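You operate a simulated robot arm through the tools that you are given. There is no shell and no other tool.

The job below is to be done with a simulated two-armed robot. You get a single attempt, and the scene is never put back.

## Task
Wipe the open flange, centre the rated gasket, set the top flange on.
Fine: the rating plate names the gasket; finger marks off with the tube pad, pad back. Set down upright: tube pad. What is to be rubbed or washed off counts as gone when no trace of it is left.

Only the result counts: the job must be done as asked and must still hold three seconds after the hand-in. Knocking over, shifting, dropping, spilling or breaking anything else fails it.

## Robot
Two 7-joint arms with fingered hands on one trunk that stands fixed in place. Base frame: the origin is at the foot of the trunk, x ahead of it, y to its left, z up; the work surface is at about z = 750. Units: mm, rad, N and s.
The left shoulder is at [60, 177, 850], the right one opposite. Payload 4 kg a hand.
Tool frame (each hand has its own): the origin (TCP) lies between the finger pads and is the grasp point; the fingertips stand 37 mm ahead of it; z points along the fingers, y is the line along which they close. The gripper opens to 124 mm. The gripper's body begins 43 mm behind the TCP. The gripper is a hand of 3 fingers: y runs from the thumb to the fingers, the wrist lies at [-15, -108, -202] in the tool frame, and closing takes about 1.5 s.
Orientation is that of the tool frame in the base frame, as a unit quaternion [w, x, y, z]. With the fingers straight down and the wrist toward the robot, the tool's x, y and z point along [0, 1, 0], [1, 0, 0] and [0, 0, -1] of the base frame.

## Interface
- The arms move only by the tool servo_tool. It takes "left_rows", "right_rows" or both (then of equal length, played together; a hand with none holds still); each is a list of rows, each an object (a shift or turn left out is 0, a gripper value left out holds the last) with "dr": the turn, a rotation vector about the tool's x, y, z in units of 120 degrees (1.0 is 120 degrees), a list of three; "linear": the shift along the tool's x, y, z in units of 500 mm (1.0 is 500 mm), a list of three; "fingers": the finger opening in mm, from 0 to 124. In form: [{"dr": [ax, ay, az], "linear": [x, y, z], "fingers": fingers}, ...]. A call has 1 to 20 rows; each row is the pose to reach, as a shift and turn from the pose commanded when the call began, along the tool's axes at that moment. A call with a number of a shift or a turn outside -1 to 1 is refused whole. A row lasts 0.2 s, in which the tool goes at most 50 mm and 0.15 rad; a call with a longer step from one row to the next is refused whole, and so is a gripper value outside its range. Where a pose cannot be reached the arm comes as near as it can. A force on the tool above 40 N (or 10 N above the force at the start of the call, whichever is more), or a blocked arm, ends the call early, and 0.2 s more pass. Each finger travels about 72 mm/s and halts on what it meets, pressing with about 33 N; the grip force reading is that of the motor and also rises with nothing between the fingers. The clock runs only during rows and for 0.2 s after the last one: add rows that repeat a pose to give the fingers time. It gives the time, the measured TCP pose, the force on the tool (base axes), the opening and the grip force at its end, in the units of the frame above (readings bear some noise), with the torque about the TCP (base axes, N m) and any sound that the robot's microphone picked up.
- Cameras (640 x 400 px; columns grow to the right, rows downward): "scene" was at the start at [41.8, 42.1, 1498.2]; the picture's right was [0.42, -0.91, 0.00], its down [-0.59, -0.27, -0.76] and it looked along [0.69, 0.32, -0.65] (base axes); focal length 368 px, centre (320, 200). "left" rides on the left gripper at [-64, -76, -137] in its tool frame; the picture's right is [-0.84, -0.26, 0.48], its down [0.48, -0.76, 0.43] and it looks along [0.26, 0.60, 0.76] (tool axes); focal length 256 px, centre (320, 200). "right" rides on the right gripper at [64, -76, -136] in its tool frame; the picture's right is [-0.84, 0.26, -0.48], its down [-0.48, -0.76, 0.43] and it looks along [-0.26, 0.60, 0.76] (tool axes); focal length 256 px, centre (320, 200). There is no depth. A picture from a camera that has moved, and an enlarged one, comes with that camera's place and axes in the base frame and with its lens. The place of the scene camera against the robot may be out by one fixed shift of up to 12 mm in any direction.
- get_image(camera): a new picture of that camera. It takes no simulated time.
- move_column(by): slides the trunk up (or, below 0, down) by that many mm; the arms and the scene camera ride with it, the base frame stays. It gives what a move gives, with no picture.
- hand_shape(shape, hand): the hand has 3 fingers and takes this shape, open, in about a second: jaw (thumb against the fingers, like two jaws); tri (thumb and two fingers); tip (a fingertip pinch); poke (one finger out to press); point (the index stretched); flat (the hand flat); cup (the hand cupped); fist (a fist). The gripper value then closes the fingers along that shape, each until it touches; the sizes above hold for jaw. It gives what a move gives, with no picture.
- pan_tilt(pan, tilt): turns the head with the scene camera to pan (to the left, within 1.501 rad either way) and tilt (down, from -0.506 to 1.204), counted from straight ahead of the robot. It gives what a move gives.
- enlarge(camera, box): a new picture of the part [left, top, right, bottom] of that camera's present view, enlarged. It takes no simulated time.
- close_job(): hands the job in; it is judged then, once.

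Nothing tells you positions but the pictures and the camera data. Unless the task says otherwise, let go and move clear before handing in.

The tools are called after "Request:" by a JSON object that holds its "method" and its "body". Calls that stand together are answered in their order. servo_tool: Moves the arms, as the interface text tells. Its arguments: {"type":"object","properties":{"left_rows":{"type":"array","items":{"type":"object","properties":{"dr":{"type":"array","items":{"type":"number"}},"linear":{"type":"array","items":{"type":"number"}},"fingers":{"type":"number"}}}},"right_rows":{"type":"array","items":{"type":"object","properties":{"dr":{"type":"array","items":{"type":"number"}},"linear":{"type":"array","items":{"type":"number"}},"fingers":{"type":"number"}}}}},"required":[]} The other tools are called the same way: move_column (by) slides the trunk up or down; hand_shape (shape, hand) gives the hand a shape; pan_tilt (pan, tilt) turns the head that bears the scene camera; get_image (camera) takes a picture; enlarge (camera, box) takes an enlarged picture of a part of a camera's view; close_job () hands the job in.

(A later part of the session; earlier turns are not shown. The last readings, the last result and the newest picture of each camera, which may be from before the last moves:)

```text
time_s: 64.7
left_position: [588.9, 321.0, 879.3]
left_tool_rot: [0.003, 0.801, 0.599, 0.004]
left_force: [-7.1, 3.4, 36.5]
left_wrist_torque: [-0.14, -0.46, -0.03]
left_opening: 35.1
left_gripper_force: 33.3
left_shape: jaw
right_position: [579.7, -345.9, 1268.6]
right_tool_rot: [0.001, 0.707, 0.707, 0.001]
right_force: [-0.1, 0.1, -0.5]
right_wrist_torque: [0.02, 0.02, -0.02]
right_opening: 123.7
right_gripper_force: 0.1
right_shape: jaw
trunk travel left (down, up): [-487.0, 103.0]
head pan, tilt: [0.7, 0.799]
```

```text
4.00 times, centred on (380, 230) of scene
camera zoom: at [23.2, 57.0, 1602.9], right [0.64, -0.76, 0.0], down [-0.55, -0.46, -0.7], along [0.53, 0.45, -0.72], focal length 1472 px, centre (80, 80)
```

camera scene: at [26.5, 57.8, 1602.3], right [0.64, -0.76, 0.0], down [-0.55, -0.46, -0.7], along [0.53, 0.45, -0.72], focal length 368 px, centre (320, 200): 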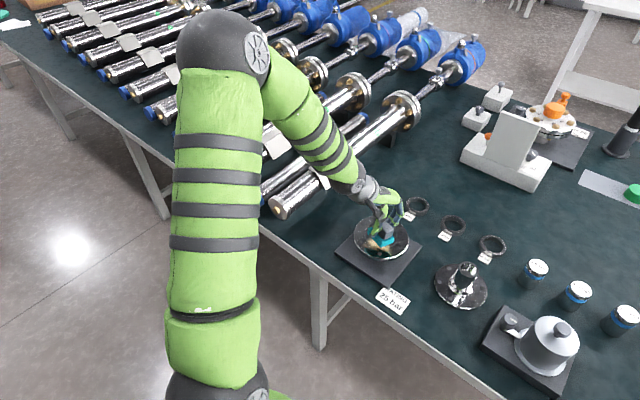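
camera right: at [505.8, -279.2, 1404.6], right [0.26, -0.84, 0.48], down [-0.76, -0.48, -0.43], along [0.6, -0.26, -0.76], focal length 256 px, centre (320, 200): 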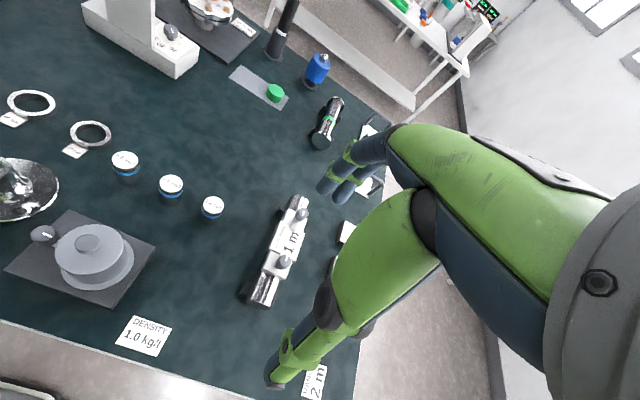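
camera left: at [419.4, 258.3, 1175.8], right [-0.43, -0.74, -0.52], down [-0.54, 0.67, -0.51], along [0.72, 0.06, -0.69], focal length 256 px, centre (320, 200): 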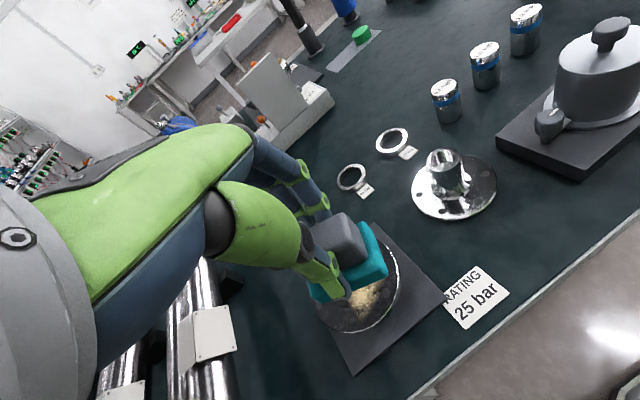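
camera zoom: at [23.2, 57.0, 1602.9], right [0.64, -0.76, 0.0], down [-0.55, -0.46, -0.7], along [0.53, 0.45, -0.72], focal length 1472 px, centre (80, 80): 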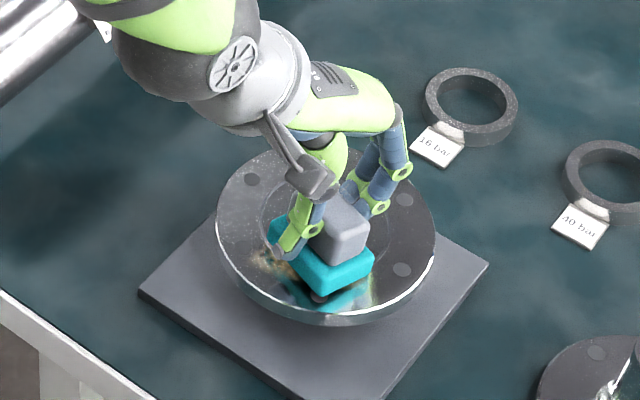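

The pad is in contact, but pressing with 36 N. I'll ease off to about 10 N and start rubbing in strokes.

Request:
{"method": "servo_tool", "body": {"left_rows": [{"linear": [0, 0, -0.0044]}, {"linear": [0.02, 0, -0.0044]}, {"linear": [0.05, 0, -0.0044]}, {"linear": [0.07, 0, -0.0044]}, {"linear": [0.04, 0, -0.0044]}, {"linear": [0.01, 0, -0.0044]}, {"linear": [-0.02, 0, -0.0044]}, {"linear": [-0.05, 0, -0.0044]}, {"linear": [-0.068, 0.008, -0.0044]}, {"linear": [-0.04, 0.012, -0.0044]}, {"linear": [-0.01, 0.012, -0.0044]}, {"linear": [0.02, 0.012, -0.0044]}, {"linear": [0.05, 0.012, -0.0044]}, {"linear": [0.055, 0.024, -0.0044]}, {"linear": [0.03, 0.03, -0.0044]}, {"linear": [0, 0.03, -0.0044]}, {"linear": [-0.03, 0.03, -0.0044]}, {"linear": [-0.06, 0.03, -0.0044]}, {"linear": [-0.072, 0.03, -0.0044]}]}}

Request:
{"method": "enlarge", "body": {"camera": "scene", "box": [330, 180, 430, 280]}}

```text
time_s: 68.7
left_position: [591.6, 282.8, 877.7]
left_tool_rot: [0.001, 0.801, 0.599, 0.002]
left_force: [2.3, 5.1, 24.6]
left_wrist_torque: [-0.09, -0.71, 0.15]
left_opening: 35.1
left_gripper_force: 33.2
left_shape: jaw
right_position: [580.9, -346.1, 1267.1]
right_tool_rot: [0.001, 0.707, 0.707, 0.001]
right_force: [-0.1, 0.5, 0.5]
right_wrist_torque: [0.01, 0.03, -0.02]
right_opening: 123.6
right_gripper_force: 0.0
right_shape: jaw
trunk travel left (down, up): [-487.0, 103.0]
head pan, tilt: [0.7, 0.799]
```

```text
4.00 times, centred on (380, 230) of scene
camera zoom: at [25.1, 57.5, 1602.4], right [0.64, -0.77, 0.0], down [-0.55, -0.46, -0.7], along [0.53, 0.45, -0.72], focal length 1472 px, centre (80, 80)
```

zoom: 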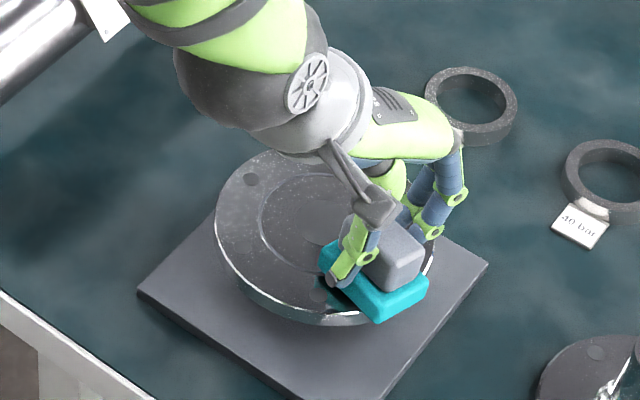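

Most of the marks are gone. I'll keep rubbing over the rest of the area.

Request:
{"method": "servo_tool", "body": {"left_rows": [{"linear": [0.012, -0.02, 0]}, {"linear": [0.042, -0.046, 0]}, {"linear": [0.082, -0.046, 0]}, {"linear": [0.132, -0.046, 0]}, {"linear": [0.142, -0.066, 0]}, {"linear": [0.102, -0.07, 0]}, {"linear": [0.072, -0.078, 0]}, {"linear": [0.112, -0.082, 0]}, {"linear": [0.142, -0.082, 0]}, {"linear": [0.132, -0.058, 0]}, {"linear": [0.092, -0.058, 0]}, {"linear": [0.042, -0.054, 0]}, {"linear": [0.022, -0.038, 0]}, {"linear": [0.002, -0.014, 0]}, {"linear": [0.002, 0.014, 0]}, {"linear": [0.052, 0.014, 0]}, {"linear": [0.102, 0.014, 0]}]}}

Request:
{"method": "enlarge", "body": {"camera": "scene", "box": [330, 180, 430, 280]}}

```text
time_s: 72.3
left_position: [615.0, 328.4, 877.7]
left_tool_rot: [0.001, 0.801, 0.598, 0.002]
left_force: [-0.6, -6.7, 23.0]
left_wrist_torque: [-0.38, -0.63, -0.18]
left_opening: 35.2
left_gripper_force: 33.1
left_shape: jaw
right_position: [579.7, -346.2, 1267.7]
right_tool_rot: [0.0, 0.707, 0.707, 0.001]
right_force: [-0.1, 0.8, 0.3]
right_wrist_torque: [0.05, 0.01, -0.02]
right_opening: 123.5
right_gripper_force: 0.1
right_shape: jaw
trunk travel left (down, up): [-487.0, 103.0]
head pan, tilt: [0.7, 0.799]
```

```text
4.00 times, centred on (380, 230) of scene
camera zoom: at [25.0, 56.7, 1602.4], right [0.64, -0.77, 0.0], down [-0.55, -0.46, -0.7], along [0.53, 0.45, -0.72], focal length 1472 px, centre (80, 80)
```

zoom: 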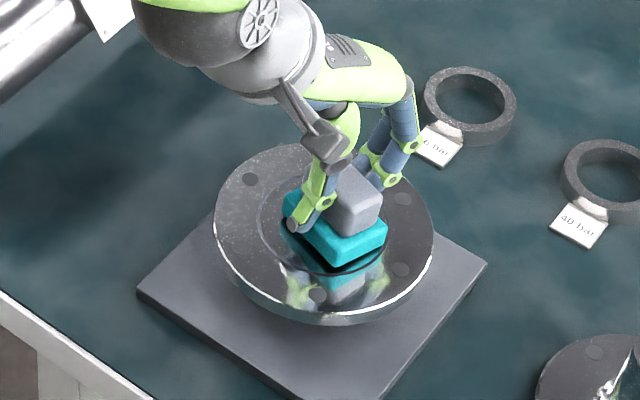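

The visible area looks clean now. I'll lift the pad and look closely for any trace.

Request:
{"method": "servo_tool", "body": {"left_rows": [{"linear": [0, 0, -0.05]}, {"linear": [0, 0, -0.12]}, {"linear": [-0.05, 0.02, -0.18]}, {"linear": [-0.12, 0.06, -0.2]}, {"linear": [-0.2, 0.1, -0.2]}, {"linear": [-0.28, 0.14, -0.2]}, {"linear": [-0.28, 0.14, -0.2]}]}}

Request:
{"method": "enlarge", "body": {"camera": "scene", "box": [340, 190, 420, 270]}}

Request:
{"method": "get_image", "body": {"camera": "left"}}

```text
time_s: 73.9
left_position: [641.0, 175.4, 976.4]
left_tool_rot: [0.0, 0.801, 0.599, 0.001]
left_force: [0.3, 0.3, 0.4]
left_wrist_torque: [0.0, -0.01, -0.01]
left_opening: 34.1
left_gripper_force: 32.8
left_shape: jaw
right_position: [581.9, -343.9, 1266.6]
right_tool_rot: [0.0, 0.707, 0.707, 0.0]
right_force: [0.3, 0.0, 0.0]
right_wrist_torque: [0.03, -0.02, 0.04]
right_opening: 123.7
right_gripper_force: 0.1
right_shape: jaw
trunk travel left (down, up): [-487.0, 103.0]
head pan, tilt: [0.7, 0.799]
```

```text
5.00 times, centred on (380, 230) of scene
camera zoom: at [26.7, 58.5, 1602.3], right [0.64, -0.76, 0.0], down [-0.55, -0.46, -0.7], along [0.53, 0.45, -0.72], focal length 1840 px, centre (20, 50)
```

zoom: 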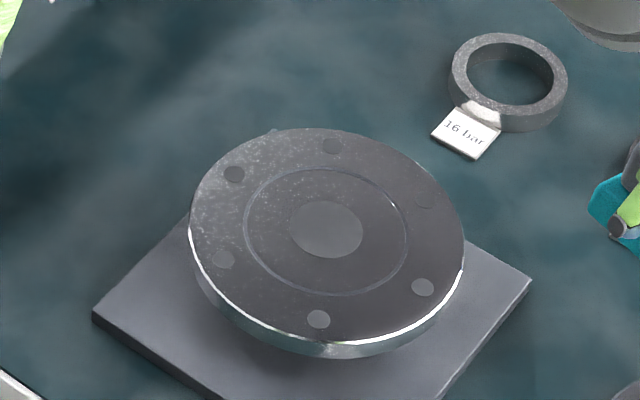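

```text
taken
camera left: at [549.6, 136.2, 1114.5], right [-0.48, -0.73, -0.48], down [-0.59, 0.68, -0.44], along [0.65, 0.08, -0.76], focal length 256 px, centre (320, 200)
```

left: 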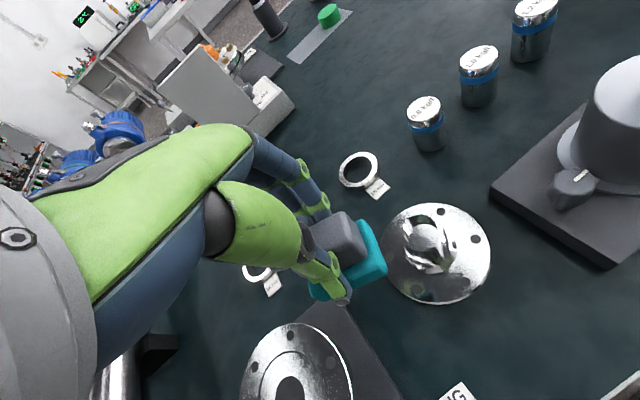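

Request:
{"method": "enlarge", "body": {"camera": "scene", "box": [355, 210, 400, 262]}}

Request:
{"method": "enlarge", "body": {"camera": "left", "box": [230, 310, 370, 400]}}

Request:
{"method": "enlarge", "body": {"camera": "left", "box": [330, 130, 510, 310]}}

```text
7.69 times, centred on (378, 236) of scene
camera zoom: at [26.7, 58.5, 1602.3], right [0.64, -0.76, 0.0], down [-0.55, -0.46, -0.7], along [0.53, 0.45, -0.72], focal length 2831 px, centre (-122, -77)
```

zoom: 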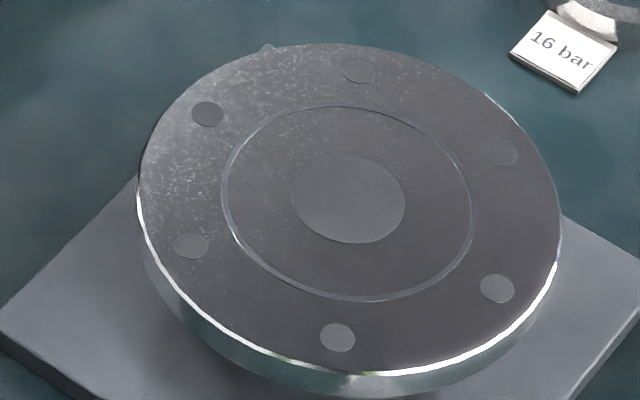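

```text
4.44 times, centred on (300, 355) of left
camera zoom: at [549.6, 136.2, 1114.5], right [-0.48, -0.73, -0.48], down [-0.59, 0.68, -0.44], along [0.65, 0.08, -0.76], focal length 1138 px, centre (409, -489)
```

zoom: 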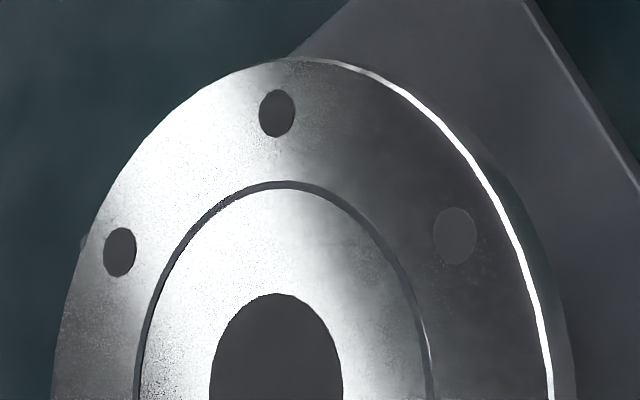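

```text
2.22 times, centred on (420, 220) of left
camera zoom: at [549.6, 136.2, 1114.5], right [-0.48, -0.73, -0.48], down [-0.59, 0.68, -0.44], along [0.65, 0.08, -0.76], focal length 569 px, centre (98, 156)
```

zoom: 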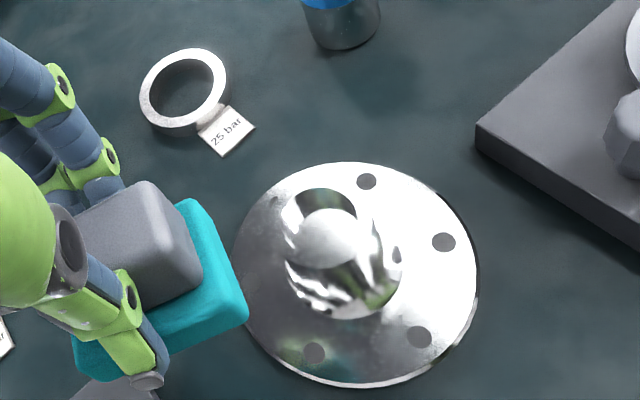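

The flange face is clean. Now the pad goes back: I'll move out toward its original spot, straightening the yaw on the way, before lowering the trunk.

Request:
{"method": "servo_tool", "body": {"left_rows": [{"linear": [-0.012, 0.06, 0]}, {"linear": [-0.024, 0.12, 0], "dr": [0, 0, -0.03]}, {"linear": [-0.037, 0.18, 0], "dr": [0, 0, -0.06]}, {"linear": [-0.05, 0.24, 0], "dr": [0, 0, -0.09]}, {"linear": [-0.062, 0.3, 0], "dr": [0, 0, -0.12]}, {"linear": [-0.073, 0.353, 0], "dr": [0, 0, -0.138]}, {"linear": [-0.073, 0.353, 0], "dr": [0, 0, -0.138]}]}}

Request:
{"method": "move_column", "body": {"by": -70}}

Request:
{"method": "get_image", "body": {"camera": "left"}}

```text
time_s: 75.5
left_position: [800.4, 92.9, 978.8]
left_tool_rot: [0.0, 0.705, 0.709, 0.0]
left_force: [0.3, 0.2, -0.4]
left_wrist_torque: [0.0, -0.01, -0.01]
left_opening: 33.9
left_gripper_force: 33.4
left_shape: jaw
right_position: [581.7, -344.8, 1267.6]
right_tool_rot: [0.0, 0.707, 0.707, 0.0]
right_force: [0.0, 0.8, 0.0]
right_wrist_torque: [0.01, -0.01, -0.04]
right_opening: 123.9
right_gripper_force: 0.0
right_shape: jaw
trunk travel left (down, up): [-487.0, 103.0]
head pan, tilt: [0.7, 0.799]
```

```text
time_s: 76.6
left_position: [800.6, 91.4, 909.0]
left_tool_rot: [0.001, 0.706, 0.708, 0.001]
left_force: [0.6, -0.1, -0.5]
left_wrist_torque: [0.03, 0.0, 0.01]
left_opening: 33.9
left_gripper_force: 32.6
left_shape: jaw
right_position: [580.6, -344.8, 1197.4]
right_tool_rot: [0.0, 0.707, 0.707, 0.0]
right_force: [0.5, -1.6, 0.0]
right_wrist_torque: [0.01, -0.06, 0.01]
right_opening: 123.8
right_gripper_force: 0.1
right_shape: jaw
trunk travel left (down, up): [-417.0, 173.0]
head pan, tilt: [0.7, 0.799]
```

```text
taken
camera left: at [724.3, 28.2, 1045.7], right [-0.25, -0.84, -0.48], down [-0.76, 0.48, -0.44], along [0.6, 0.26, -0.76], focal length 256 px, centre (320, 200)
```

left: 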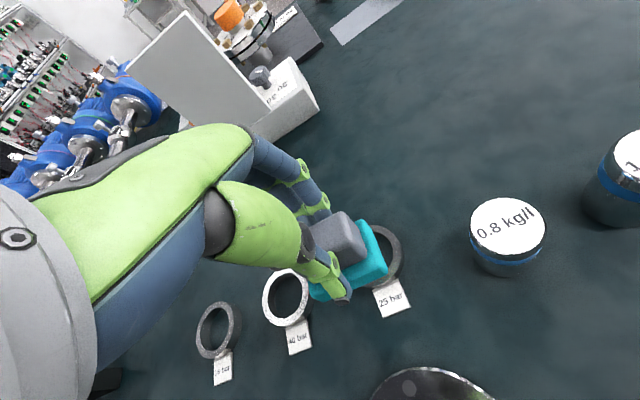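

Request:
{"method": "servo_tool", "body": {"left_rows": [{"linear": [-0.02, 0.05, 0.0], "dr": [-0.012, 0, 0]}, {"linear": [-0.04, 0.1, 0.01], "dr": [-0.024, 0, 0]}, {"linear": [-0.06, 0.15, 0.02], "dr": [-0.036, 0, 0]}, {"linear": [-0.08, 0.2, 0.03], "dr": [-0.048, 0, 0]}, {"linear": [-0.1, 0.23, 0.038], "dr": [-0.0583, 0, 0]}, {"linear": [-0.117, 0.25, 0.05], "dr": [-0.0583, 0, 0]}, {"linear": [-0.117, 0.25, 0.05], "dr": [-0.0583, 0, 0]}]}}

Request:
{"method": "pan_tilt", "body": {"pan": 0.1, "tilt": 0.75}}

Request:
{"method": "get_image", "body": {"camera": "scene"}}

Request:
{"method": "get_image", "body": {"camera": "left"}}

```text
time_s: 78.2
left_position: [926.4, 35.4, 882.1]
left_tool_rot: [0.043, 0.705, 0.707, 0.045]
left_force: [0.2, -0.3, -0.3]
left_wrist_torque: [0.0, 0.0, -0.03]
left_opening: 34.1
left_gripper_force: 32.7
left_shape: jaw
right_position: [580.6, -344.1, 1197.5]
right_tool_rot: [0.001, 0.708, 0.707, 0.0]
right_force: [-0.4, 0.6, 0.1]
right_wrist_torque: [0.0, 0.03, -0.03]
right_opening: 123.9
right_gripper_force: 0.0
right_shape: jaw
trunk travel left (down, up): [-417.0, 173.0]
head pan, tilt: [0.7, 0.799]
```

```text
time_s: 79.2
left_position: [926.5, 32.5, 883.7]
left_tool_rot: [0.043, 0.705, 0.706, 0.044]
left_force: [0.6, -0.2, 0.5]
left_wrist_torque: [0.0, 0.04, 0.02]
left_opening: 33.9
left_gripper_force: 32.8
left_shape: jaw
right_position: [581.2, -346.0, 1197.6]
right_tool_rot: [0.0, 0.707, 0.707, 0.0]
right_force: [-0.9, -0.5, -0.2]
right_wrist_torque: [0.01, 0.02, -0.01]
right_opening: 124.1
right_gripper_force: 0.2
right_shape: jaw
trunk travel left (down, up): [-417.0, 173.0]
head pan, tilt: [0.099, 0.75]
```

```text
taken
camera scene: at [47.6, 14.2, 1536.3], right [0.1, -0.99, 0.0], down [-0.68, -0.07, -0.73], along [0.73, 0.07, -0.68], focal length 368 px, centre (320, 200)
```

scene: 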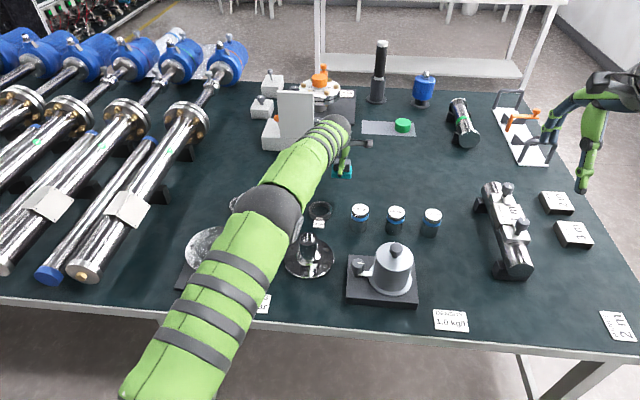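

```text
taken
camera left: at [833.5, -29.9, 1010.5], right [-0.19, -0.84, -0.51], down [-0.7, 0.48, -0.53], along [0.69, 0.26, -0.68], focal length 256 px, centre (320, 200)
```

left: 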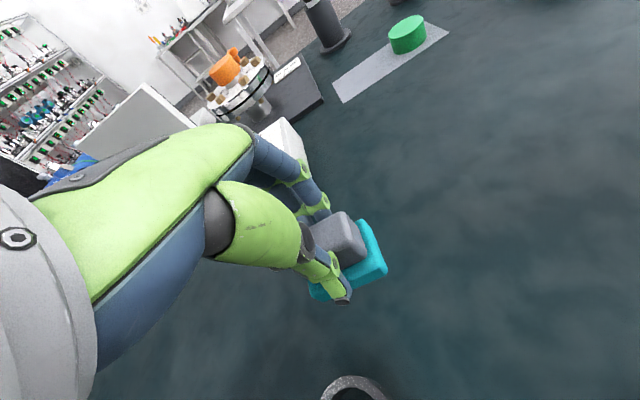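

The pad is right above its original spot without stretching the arm. Lowering it now, slowly near the table.

Request:
{"method": "servo_tool", "body": {"left_rows": [{"linear": [0, -0.003, 0.04]}, {"linear": [0, -0.007, 0.08]}, {"linear": [0, -0.01, 0.114]}, {"linear": [0, -0.01, 0.114]}]}}

Request:
{"method": "servo_tool", "body": {"left_rows": [{"linear": [0, 0, 0.004]}, {"linear": [0, 0, 0.008]}, {"linear": [0, 0, 0.012]}, {"linear": [0, 0, 0.016]}]}}

Request:
{"method": "enlarge", "body": {"camera": "scene", "box": [300, 120, 400, 200]}}

Request:
{"method": "enlarge", "body": {"camera": "left", "box": [280, 190, 420, 330]}}

```text
time_s: 80.2
left_position: [928.2, 34.1, 825.9]
left_tool_rot: [0.044, 0.706, 0.706, 0.043]
left_force: [0.0, -0.1, 0.1]
left_wrist_torque: [0.06, 0.04, 0.0]
left_opening: 34.0
left_gripper_force: 33.2
left_shape: jaw
right_position: [581.5, -345.4, 1197.4]
right_tool_rot: [-0.001, 0.707, 0.707, 0.0]
right_force: [-0.1, 0.5, 0.0]
right_wrist_torque: [0.0, 0.01, -0.03]
right_opening: 123.9
right_gripper_force: 0.0
right_shape: jaw
trunk travel left (down, up): [-417.0, 173.0]
head pan, tilt: [0.099, 0.75]
```

```text
time_s: 81.2
left_position: [929.3, 34.3, 817.0]
left_tool_rot: [0.043, 0.706, 0.706, 0.044]
left_force: [-0.1, -0.4, -0.8]
left_wrist_torque: [0.0, -0.02, 0.03]
left_opening: 33.9
left_gripper_force: 32.9
left_shape: jaw
right_position: [580.9, -345.7, 1197.7]
right_tool_rot: [-0.001, 0.707, 0.707, -0.001]
right_force: [-0.2, -0.2, 0.2]
right_wrist_torque: [0.01, 0.01, 0.01]
right_opening: 123.3
right_gripper_force: 0.1
right_shape: jaw
trunk travel left (down, up): [-417.0, 173.0]
head pan, tilt: [0.099, 0.75]
```

```text
5.00 times, centred on (350, 160) of scene
camera zoom: at [47.6, 14.1, 1536.3], right [0.1, -1.0, 0.0], down [-0.68, -0.07, -0.73], along [0.73, 0.07, -0.68], focal length 1840 px, centre (170, 400)
```

zoom: 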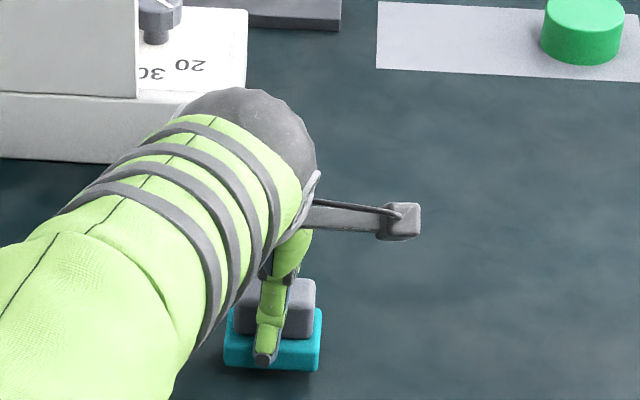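

```text
2.86 times, centred on (350, 260) of left
camera zoom: at [835.9, -29.6, 944.7], right [-0.19, -0.84, -0.51], down [-0.7, 0.48, -0.53], along [0.69, 0.26, -0.68], focal length 731 px, centre (234, 29)
```

zoom: 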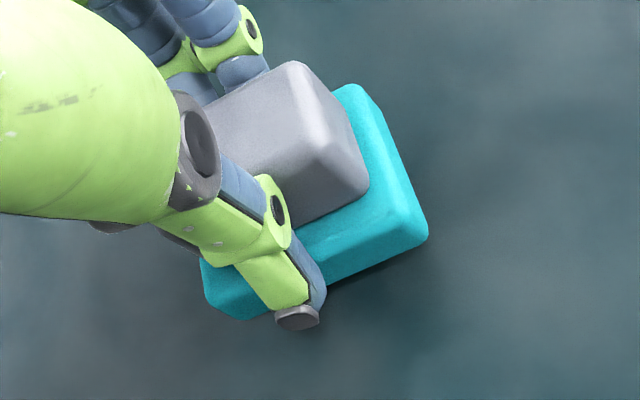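

Request:
{"method": "servo_tool", "body": {"left_rows": [{"linear": [0, 0, 0.003]}, {"linear": [0, 0, 0.006]}, {"linear": [0, 0, 0.009]}]}}

Request:
{"method": "servo_tool", "body": {"left_rows": [{"linear": [0, 0, 0.002]}, {"linear": [0, 0, 0.004]}]}}

```text
time_s: 82.0
left_position: [929.8, 33.1, 813.3]
left_tool_rot: [0.043, 0.705, 0.706, 0.044]
left_force: [-0.3, 0.3, -0.7]
left_wrist_torque: [-0.02, -0.01, -0.02]
left_opening: 34.1
left_gripper_force: 33.0
left_shape: jaw
right_position: [581.5, -345.0, 1197.0]
right_tool_rot: [0.0, 0.707, 0.707, 0.0]
right_force: [-0.9, 0.6, -0.3]
right_wrist_torque: [0.0, -0.02, 0.0]
right_opening: 123.7
right_gripper_force: 0.1
right_shape: jaw
trunk travel left (down, up): [-417.0, 173.0]
head pan, tilt: [0.099, 0.75]
```

```text
time_s: 82.6
left_position: [928.8, 33.1, 811.6]
left_tool_rot: [0.044, 0.706, 0.706, 0.043]
left_force: [0.1, 0.0, -0.8]
left_wrist_torque: [0.0, -0.01, 0.02]
left_opening: 34.0
left_gripper_force: 32.9
left_shape: jaw
right_position: [582.3, -345.0, 1196.9]
right_tool_rot: [0.0, 0.706, 0.708, 0.0]
right_force: [0.8, 0.0, 0.2]
right_wrist_torque: [0.0, 0.04, 0.01]
right_opening: 123.7
right_gripper_force: 0.1
right_shape: jaw
trunk travel left (down, up): [-417.0, 173.0]
head pan, tilt: [0.099, 0.75]
```

Request:
{"method": "servo_tool", "body": {"left_rows": [{"linear": [0, 0, 0.002]}, {"linear": [0, 0, 0.004]}, {"linear": [0, 0, 0.004]}]}}

Request:
{"method": "servo_tool", "body": {"left_rows": [{"linear": [0, 0, 0.002]}, {"linear": [0, 0, 0.004]}, {"linear": [0, 0, 0.004]}]}}

Request:
{"method": "enlarge", "body": {"camera": "left", "box": [280, 190, 420, 330]}}

```text
time_s: 83.4
left_position: [930.1, 32.5, 809.8]
left_tool_rot: [0.044, 0.706, 0.706, 0.044]
left_force: [0.3, 0.1, -1.0]
left_wrist_torque: [-0.01, 0.02, 0.01]
left_opening: 33.9
left_gripper_force: 33.1
left_shape: jaw
right_position: [581.4, -343.8, 1197.0]
right_tool_rot: [0.0, 0.706, 0.708, 0.0]
right_force: [-0.2, 0.5, -0.2]
right_wrist_torque: [-0.01, -0.04, 0.0]
right_opening: 123.7
right_gripper_force: 0.2
right_shape: jaw
trunk travel left (down, up): [-417.0, 173.0]
head pan, tilt: [0.099, 0.75]
```

```text
time_s: 84.2
left_position: [931.1, 34.7, 808.3]
left_tool_rot: [0.043, 0.705, 0.706, 0.044]
left_force: [0.5, -0.2, -0.6]
left_wrist_torque: [0.01, -0.03, -0.01]
left_opening: 33.8
left_gripper_force: 32.4
left_shape: jaw
right_position: [581.8, -345.7, 1196.3]
right_tool_rot: [0.0, 0.707, 0.707, 0.0]
right_force: [-0.1, 0.8, -0.1]
right_wrist_torque: [0.03, -0.01, -0.02]
right_opening: 123.6
right_gripper_force: 0.1
right_shape: jaw
trunk travel left (down, up): [-417.0, 173.0]
head pan, tilt: [0.099, 0.75]
```

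```text
2.86 times, centred on (350, 260) of left
camera zoom: at [837.8, -29.8, 935.5], right [-0.19, -0.84, -0.51], down [-0.7, 0.48, -0.53], along [0.69, 0.26, -0.68], focal length 731 px, centre (234, 29)
```

zoom: 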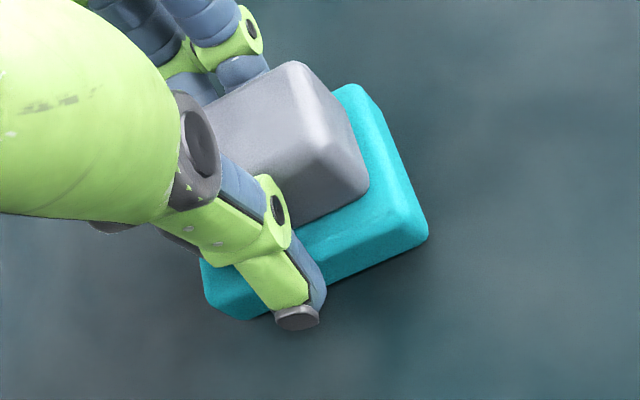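

Request:
{"method": "servo_tool", "body": {"left_rows": [{"linear": [0, 0, 0.002]}, {"linear": [0, 0, 0.004]}, {"linear": [0, 0, 0.006]}, {"linear": [0, 0, 0.006]}]}}

Request:
{"method": "servo_tool", "body": {"left_rows": [{"linear": [0, 0, 0.002]}, {"linear": [0, 0, 0.004]}, {"linear": [0, 0, 0.004]}]}}

```text
time_s: 85.2
left_position: [930.3, 34.8, 806.6]
left_tool_rot: [0.045, 0.705, 0.706, 0.045]
left_force: [-0.8, 0.7, 6.4]
left_wrist_torque: [0.04, -0.05, 0.06]
left_opening: 34.0
left_gripper_force: 33.2
left_shape: jaw
right_position: [582.1, -344.6, 1197.1]
right_tool_rot: [0.0, 0.708, 0.706, 0.0]
right_force: [0.4, 0.5, 0.2]
right_wrist_torque: [0.02, 0.0, 0.02]
right_opening: 124.0
right_gripper_force: 0.1
right_shape: jaw
trunk travel left (down, up): [-417.0, 173.0]
head pan, tilt: [0.099, 0.75]
```

```text
time_s: 86.0
left_position: [930.2, 33.1, 805.1]
left_tool_rot: [0.045, 0.704, 0.707, 0.045]
left_force: [-4.8, 2.1, 18.9]
left_wrist_torque: [0.06, -0.04, 0.02]
left_opening: 33.8
left_gripper_force: 33.1
left_shape: jaw
right_position: [580.2, -344.5, 1198.7]
right_tool_rot: [0.001, 0.707, 0.707, 0.0]
right_force: [0.6, 0.1, 0.6]
right_wrist_torque: [0.0, -0.02, 0.03]
right_opening: 123.6
right_gripper_force: 0.1
right_shape: jaw
trunk travel left (down, up): [-417.0, 173.0]
head pan, tilt: [0.099, 0.75]
```

The pad touched down at TCP z ≈ 806. I'll ease off and open the fingers slowly.

Request:
{"method": "servo_tool", "body": {"left_rows": [{"linear": [0, 0, -0.002]}, {"linear": [0, 0, -0.002], "fingers": 36}, {"linear": [0, 0, -0.002], "fingers": 38}, {"linear": [0, 0, -0.002], "fingers": 40}, {"linear": [0, 0, -0.002], "fingers": 44}, {"linear": [0, 0, -0.002], "fingers": 50}, {"linear": [0, 0, -0.002], "fingers": 60}, {"linear": [0, 0, -0.002], "fingers": 75}, {"linear": [0, 0, -0.002], "fingers": 75}]}}

Request:
{"method": "enlarge", "body": {"camera": "left", "box": [280, 190, 420, 330]}}

Request:
{"method": "enlarge", "body": {"camera": "scene", "box": [300, 120, 400, 200]}}

```text
time_s: 88.0
left_position: [930.9, 33.6, 802.7]
left_tool_rot: [0.043, 0.705, 0.706, 0.044]
left_force: [0.7, 0.1, -0.2]
left_wrist_torque: [0.0, 0.0, -0.02]
left_opening: 74.5
left_gripper_force: 0.0
left_shape: jaw
right_position: [580.7, -345.6, 1195.9]
right_tool_rot: [0.0, 0.707, 0.707, 0.0]
right_force: [0.1, 0.5, 0.2]
right_wrist_torque: [0.0, -0.01, -0.02]
right_opening: 123.9
right_gripper_force: 0.0
right_shape: jaw
trunk travel left (down, up): [-417.0, 173.0]
head pan, tilt: [0.099, 0.75]
```

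```text
2.86 times, centred on (350, 260) of left
camera zoom: at [838.7, -29.8, 930.2], right [-0.19, -0.84, -0.51], down [-0.7, 0.48, -0.52], along [0.69, 0.26, -0.68], focal length 731 px, centre (234, 29)
```

zoom: 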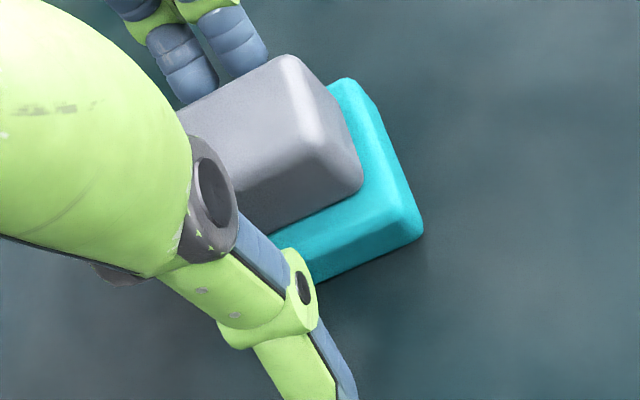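

```text
5.00 times, centred on (350, 160) of scene
camera zoom: at [47.5, 14.2, 1536.3], right [0.1, -1.0, 0.0], down [-0.68, -0.07, -0.73], along [0.73, 0.07, -0.68], focal length 1840 px, centre (170, 400)
```

zoom: 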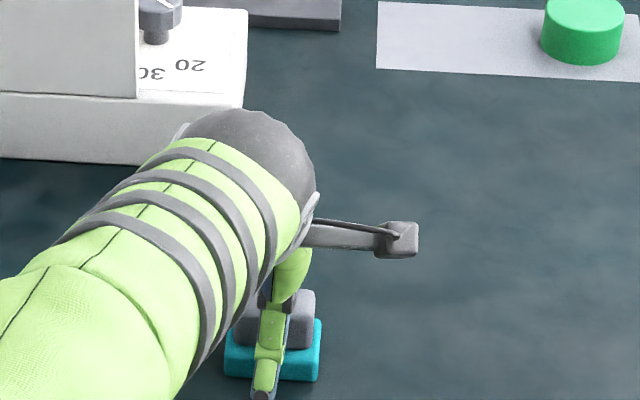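

The pad is back upright, with its near corner at (922, 3.7), the same as at the start. I'll rise clear and move back to look at the 25 bar gasket.

Request:
{"method": "servo_tool", "body": {"left_rows": [{"linear": [0, 0.011, -0.0893]}, {"linear": [0, 0.022, -0.179]}, {"linear": [0.03, -0.0414, -0.2368]}, {"linear": [0.07, -0.117, -0.276], "dr": [0.01, 0, 0]}, {"linear": [0.11, -0.195, -0.3], "dr": [0.03, 0, 0]}, {"linear": [0.15, -0.274, -0.31], "dr": [0.045, 0, 0]}, {"linear": [0.194, -0.346, -0.3185], "dr": [0.0583, 0, 0]}, {"linear": [0.194, -0.346, -0.3185], "dr": [0.0583, 0, 0]}]}}

Request:
{"method": "get_image", "body": {"camera": "left"}}

Request:
{"method": "get_image", "body": {"camera": "scene"}}

```text
time_s: 89.8
left_position: [738.6, 130.7, 940.5]
left_tool_rot: [0.0, 0.707, 0.707, 0.001]
left_force: [-0.2, 0.5, 0.1]
left_wrist_torque: [-0.03, -0.03, 0.01]
left_opening: 74.5
left_gripper_force: 0.1
left_shape: jaw
right_position: [580.7, -345.4, 1196.0]
right_tool_rot: [0.0, 0.707, 0.708, 0.0]
right_force: [-0.2, 0.2, -0.4]
right_wrist_torque: [0.03, -0.01, -0.01]
right_opening: 123.5
right_gripper_force: 0.1
right_shape: jaw
trunk travel left (down, up): [-417.0, 173.0]
head pan, tilt: [0.099, 0.75]
```

```text
taken
camera left: at [662.4, 67.0, 1078.7], right [-0.25, -0.84, -0.48], down [-0.76, 0.48, -0.44], along [0.6, 0.26, -0.76], focal length 256 px, centre (320, 200)
```

left: 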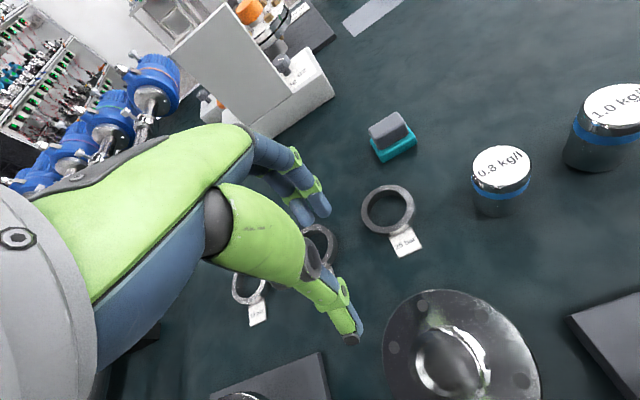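

```text
taken
camera scene: at [47.7, 14.1, 1536.3], right [0.1, -1.0, 0.0], down [-0.68, -0.07, -0.73], along [0.73, 0.07, -0.68], focal length 368 px, centre (320, 200)
```

scene: 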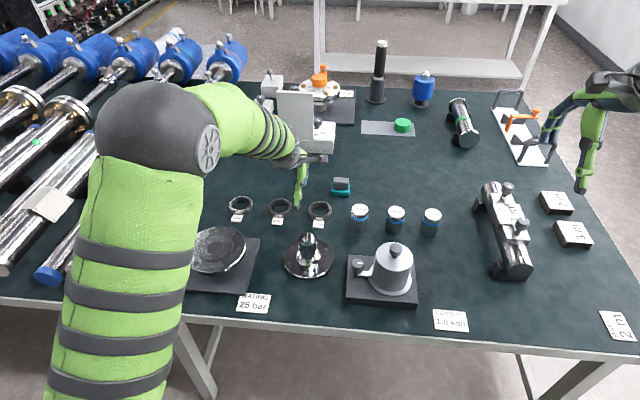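

Request:
{"method": "enlarge", "body": {"camera": "left", "box": [340, 160, 450, 270]}}

Request:
{"method": "enlarge", "body": {"camera": "left", "box": [370, 270, 560, 400]}}

Request:
{"method": "enlarge", "body": {"camera": "left", "box": [350, 90, 440, 180]}}

```text
3.64 times, centred on (395, 215) of left
camera zoom: at [662.4, 67.0, 1078.7], right [-0.25, -0.84, -0.48], down [-0.76, 0.48, -0.44], along [0.6, 0.26, -0.76], focal length 931 px, centre (47, 146)
```

zoom: 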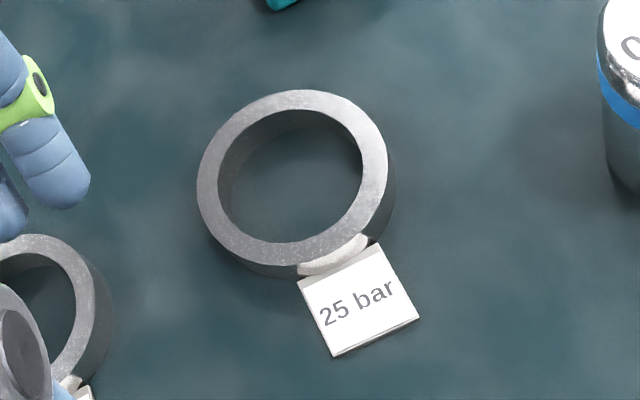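

```text
3.08 times, centred on (465, 335) of left
camera zoom: at [662.4, 67.0, 1078.7], right [-0.25, -0.84, -0.48], down [-0.76, 0.48, -0.44], along [0.6, 0.26, -0.76], focal length 788 px, centre (-126, -215)
```

zoom: 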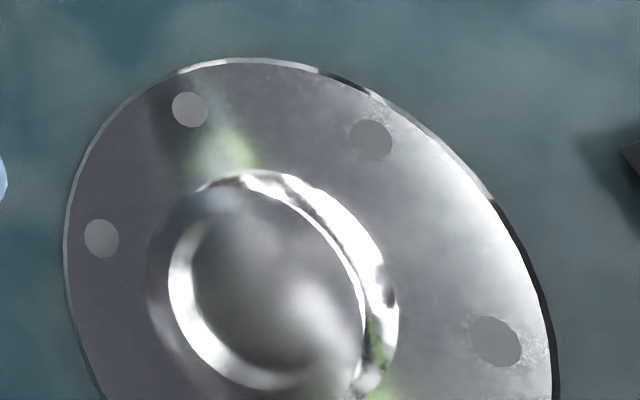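

```text
4.44 times, centred on (395, 135) of left
camera zoom: at [662.4, 67.0, 1078.7], right [-0.25, -0.84, -0.48], down [-0.76, 0.48, -0.44], along [0.6, 0.26, -0.76], focal length 1138 px, centre (-13, 489)
```

zoom: 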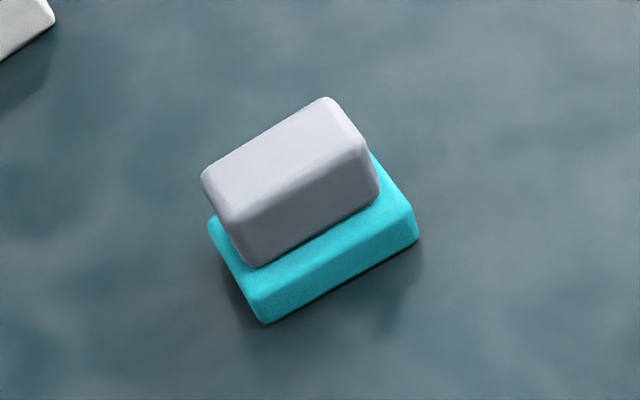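

The pad is standing where it was. The 25 bar gasket is centred near (843.5, 87) with a 72 mm outer diameter, and its tag points toward the robot. I'll yaw the hand about 55° so the fingers straddle the ring clear of the tag.

Request:
{"method": "servo_tool", "body": {"left_rows": [{"linear": [-0.012, 0.03, 0], "dr": [0, 0, 0.06], "fingers": 95}, {"linear": [-0.025, 0.06, 0], "dr": [0, 0, 0.12]}, {"linear": [-0.038, 0.09, 0.02], "dr": [0, 0, 0.18]}, {"linear": [-0.05, 0.12, 0.05], "dr": [0, 0, 0.24]}, {"linear": [-0.062, 0.15, 0.08], "dr": [0, 0, 0.3]}, {"linear": [-0.075, 0.18, 0.1], "dr": [0, 0, 0.36]}, {"linear": [-0.088, 0.21, 0.12], "dr": [0, 0, 0.42]}, {"linear": [-0.088, 0.21, 0.14], "dr": [0, 0, 0.458]}, {"linear": [-0.088, 0.21, 0.14], "dr": [0, 0, 0.458]}]}}

Request:
{"method": "get_image", "body": {"camera": "left"}}

Request:
{"method": "enlarge", "body": {"camera": "scene", "box": [240, 160, 380, 260]}}

```text
time_s: 91.8
left_position: [845.6, 87.1, 869.1]
left_tool_rot: [0.001, 0.953, 0.301, 0.001]
left_force: [0.4, -0.5, -0.5]
left_wrist_torque: [0.0, 0.01, 0.0]
left_opening: 94.9
left_gripper_force: 0.0
left_shape: jaw
right_position: [580.7, -343.3, 1197.3]
right_tool_rot: [0.0, 0.706, 0.708, 0.001]
right_force: [1.3, 0.9, 0.7]
right_wrist_torque: [-0.02, -0.02, -0.01]
right_opening: 123.7
right_gripper_force: 0.1
right_shape: jaw
trunk travel left (down, up): [-417.0, 173.0]
head pan, tilt: [0.099, 0.75]
```

```text
taken
camera left: at [748.4, 112.8, 1007.2], right [-0.83, -0.27, -0.48], down [-0.04, 0.9, -0.43], along [0.55, -0.34, -0.76], focal length 256 px, centre (320, 200)
```

left: 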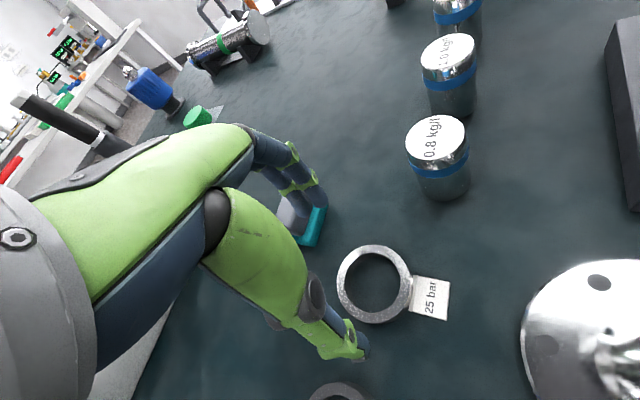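

```text
4.00 times, centred on (310, 210) of scene
camera zoom: at [47.5, 14.2, 1536.3], right [0.1, -0.99, 0.0], down [-0.68, -0.07, -0.73], along [0.73, 0.07, -0.68], focal length 1472 px, centre (360, 160)
```

zoom: 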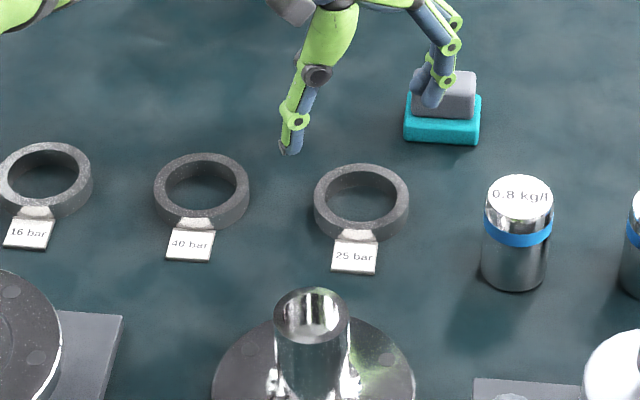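

Request:
{"method": "enlarge", "body": {"camera": "left", "box": [300, 200, 460, 380]}}

```text
2.22 times, centred on (380, 290) of left
camera zoom: at [748.4, 112.8, 1007.2], right [-0.83, -0.27, -0.48], down [-0.04, 0.9, -0.43], along [0.55, -0.34, -0.76], focal length 569 px, centre (187, 0)
```

zoom: 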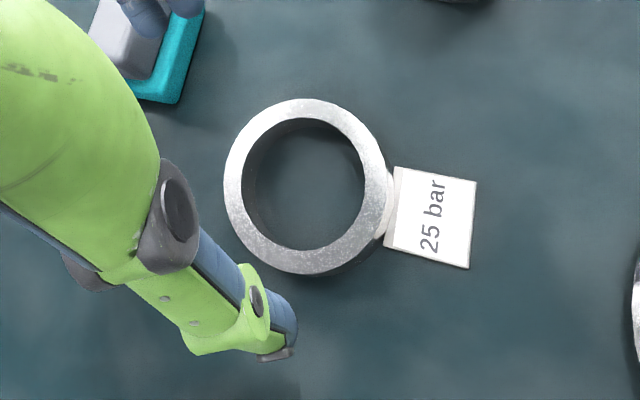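

Request:
{"method": "servo_tool", "body": {"left_rows": [{"linear": [-0.008, -0.006, 0.05]}, {"linear": [-0.008, -0.006, 0.1]}, {"linear": [-0.008, -0.006, 0.148]}, {"linear": [-0.008, -0.006, 0.148]}]}}

Request:
{"method": "enlarge", "body": {"camera": "left", "box": [260, 190, 460, 390]}}

Request:
{"method": "enlarge", "body": {"camera": "scene", "box": [270, 160, 370, 240]}}

```text
time_s: 92.8
left_position: [840.0, 87.2, 796.1]
left_tool_rot: [0.0, 0.953, 0.303, 0.002]
left_force: [0.2, 0.0, 0.7]
left_wrist_torque: [0.0, 0.02, -0.01]
left_opening: 94.9
left_gripper_force: 0.1
left_shape: jaw
right_position: [581.5, -345.1, 1197.1]
right_tool_rot: [0.001, 0.708, 0.707, 0.001]
right_force: [-0.9, -0.3, 0.6]
right_wrist_torque: [-0.01, 0.0, 0.0]
right_opening: 123.6
right_gripper_force: 0.0
right_shape: jaw
trunk travel left (down, up): [-417.0, 173.0]
head pan, tilt: [0.099, 0.75]
```

```text
2.00 times, centred on (360, 290) of left
camera zoom: at [743.2, 113.7, 933.6], right [-0.83, -0.27, -0.48], down [-0.04, 0.9, -0.43], along [0.55, -0.34, -0.76], focal length 512 px, centre (240, 20)
```

zoom: 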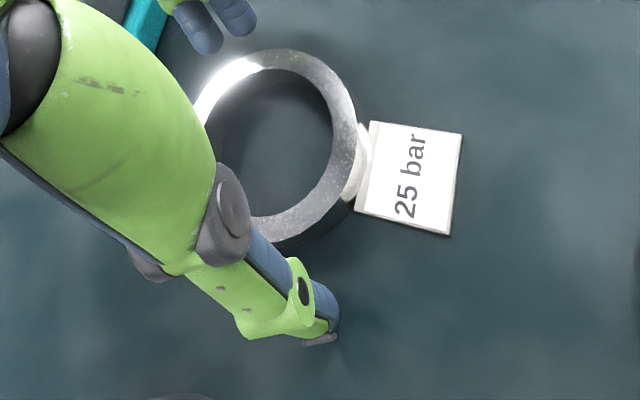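

```text
5.00 times, centred on (320, 200) of scene
camera zoom: at [47.6, 14.2, 1536.3], right [0.1, -1.0, 0.0], down [-0.68, -0.07, -0.73], along [0.73, 0.07, -0.68], focal length 1840 px, centre (320, 200)
```

zoom: 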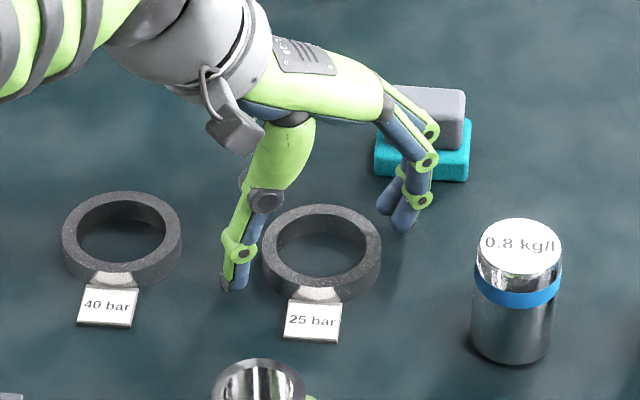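

The fingers straddle the ring, clear of the tag and the pad. I'll lower a little more and close.

Request:
{"method": "servo_tool", "body": {"left_rows": [{"linear": [0, 0, 0.004]}, {"linear": [0, 0, 0.008]}, {"linear": [0, 0, 0.011]}, {"linear": [0, 0, 0.011]}]}}

Request:
{"method": "servo_tool", "body": {"left_rows": [{"fingers": 88}, {"fingers": 82}, {"fingers": 76}, {"fingers": 70}, {"fingers": 64}, {"fingers": 60}, {"fingers": 60}, {"fingers": 60}]}}

Request:
{"method": "enlarge", "body": {"camera": "left", "box": [260, 190, 460, 390]}}

Request:
{"method": "enlarge", "body": {"camera": "scene", "box": [270, 160, 370, 240]}}

```text
time_s: 93.8
left_position: [840.2, 86.6, 791.0]
left_tool_rot: [0.0, 0.953, 0.302, 0.001]
left_force: [-0.8, -0.2, -0.2]
left_wrist_torque: [0.02, 0.0, -0.03]
left_opening: 94.8
left_gripper_force: 0.0
left_shape: jaw
right_position: [581.6, -345.5, 1197.6]
right_tool_rot: [0.0, 0.706, 0.708, 0.001]
right_force: [-0.1, 0.3, -0.2]
right_wrist_torque: [-0.01, -0.02, 0.02]
right_opening: 123.9
right_gripper_force: 0.1
right_shape: jaw
trunk travel left (down, up): [-417.0, 173.0]
head pan, tilt: [0.099, 0.75]
```

```text
time_s: 95.6
left_position: [840.6, 88.1, 791.0]
left_tool_rot: [0.0, 0.953, 0.302, 0.002]
left_force: [-0.2, -0.3, 7.3]
left_wrist_torque: [0.24, 0.17, 0.05]
left_opening: 65.5
left_gripper_force: 33.0
left_shape: jaw
right_position: [580.0, -345.9, 1196.4]
right_tool_rot: [0.0, 0.707, 0.707, 0.0]
right_force: [0.7, 0.7, 0.4]
right_wrist_torque: [-0.01, -0.02, 0.01]
right_opening: 123.8
right_gripper_force: 0.0
right_shape: jaw
trunk travel left (down, up): [-417.0, 173.0]
head pan, tilt: [0.099, 0.75]
```

```text
2.00 times, centred on (360, 290) of left
camera zoom: at [743.2, 113.1, 929.3], right [-0.83, -0.27, -0.49], down [-0.04, 0.9, -0.43], along [0.56, -0.34, -0.76], focal length 512 px, centre (240, 20)
```

zoom: 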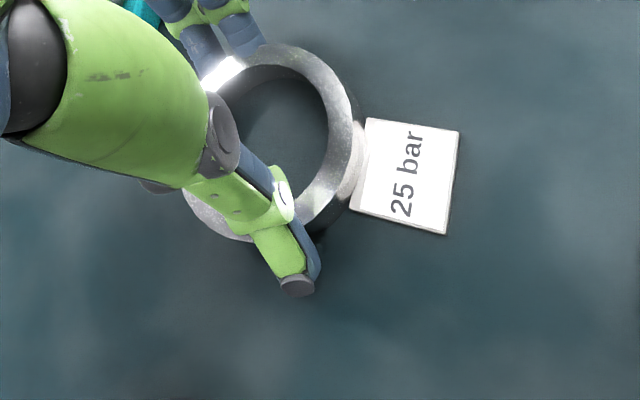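

```text
5.00 times, centred on (320, 200) of scene
camera zoom: at [47.0, 14.1, 1536.4], right [0.1, -1.0, 0.0], down [-0.68, -0.07, -0.73], along [0.73, 0.07, -0.68], focal length 1840 px, centre (320, 200)
```

zoom: 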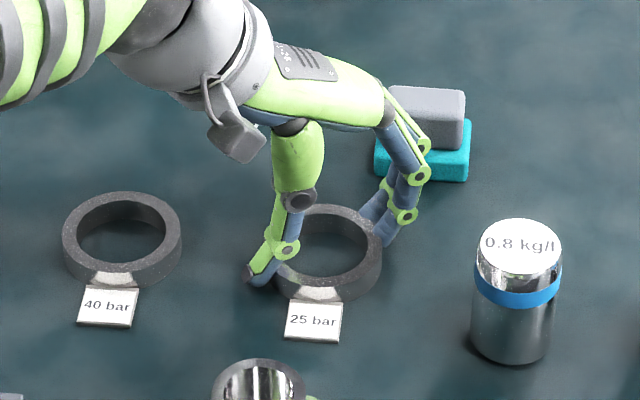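

The fingers have closed on the ring at 33 N. I'll lift gently and check.

Request:
{"method": "servo_tool", "body": {"left_rows": [{"linear": [0, 0, -0.01]}, {"linear": [0, 0, -0.03]}, {"linear": [0, 0, -0.06]}, {"linear": [0, 0, -0.1]}, {"linear": [0, 0, -0.14]}, {"linear": [0, 0, -0.18]}, {"linear": [0, 0, -0.18]}]}}

Request:
{"method": "enlarge", "body": {"camera": "left", "box": [260, 190, 460, 390]}}

Request:
{"method": "enlarge", "body": {"camera": "scene", "box": [260, 120, 380, 220]}}

```text
time_s: 97.2
left_position: [841.2, 88.1, 880.7]
left_tool_rot: [0.0, 0.953, 0.303, 0.001]
left_force: [0.5, -0.7, -1.4]
left_wrist_torque: [-0.01, -0.01, -0.04]
left_opening: 65.2
left_gripper_force: 33.8
left_shape: jaw
right_position: [581.1, -344.2, 1197.1]
right_tool_rot: [0.0, 0.707, 0.707, 0.0]
right_force: [-0.2, -0.2, 0.3]
right_wrist_torque: [-0.02, 0.0, 0.01]
right_opening: 124.0
right_gripper_force: 0.2
right_shape: jaw
trunk travel left (down, up): [-417.0, 173.0]
head pan, tilt: [0.099, 0.75]
```

```text
2.00 times, centred on (360, 290) of left
camera zoom: at [744.3, 112.6, 1018.6], right [-0.83, -0.27, -0.48], down [-0.04, 0.9, -0.43], along [0.55, -0.34, -0.76], focal length 512 px, centre (240, 20)
```

zoom: 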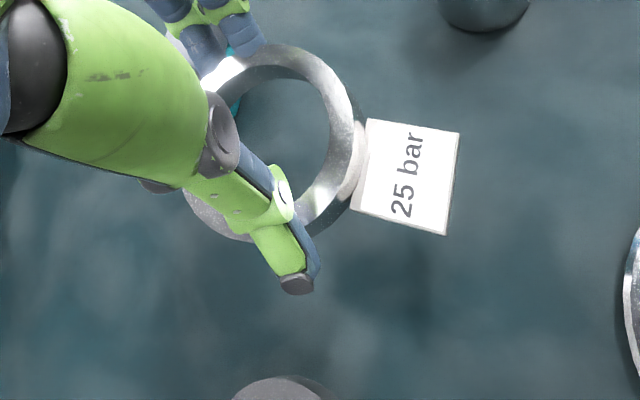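

```text
4.00 times, centred on (320, 170) of scene
camera zoom: at [47.7, 14.2, 1536.3], right [0.1, -1.0, 0.0], down [-0.68, -0.07, -0.73], along [0.73, 0.07, -0.68], focal length 1472 px, centre (320, 320)
```

zoom: 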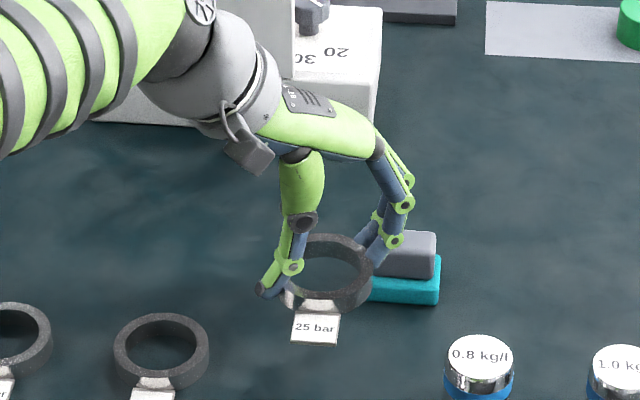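

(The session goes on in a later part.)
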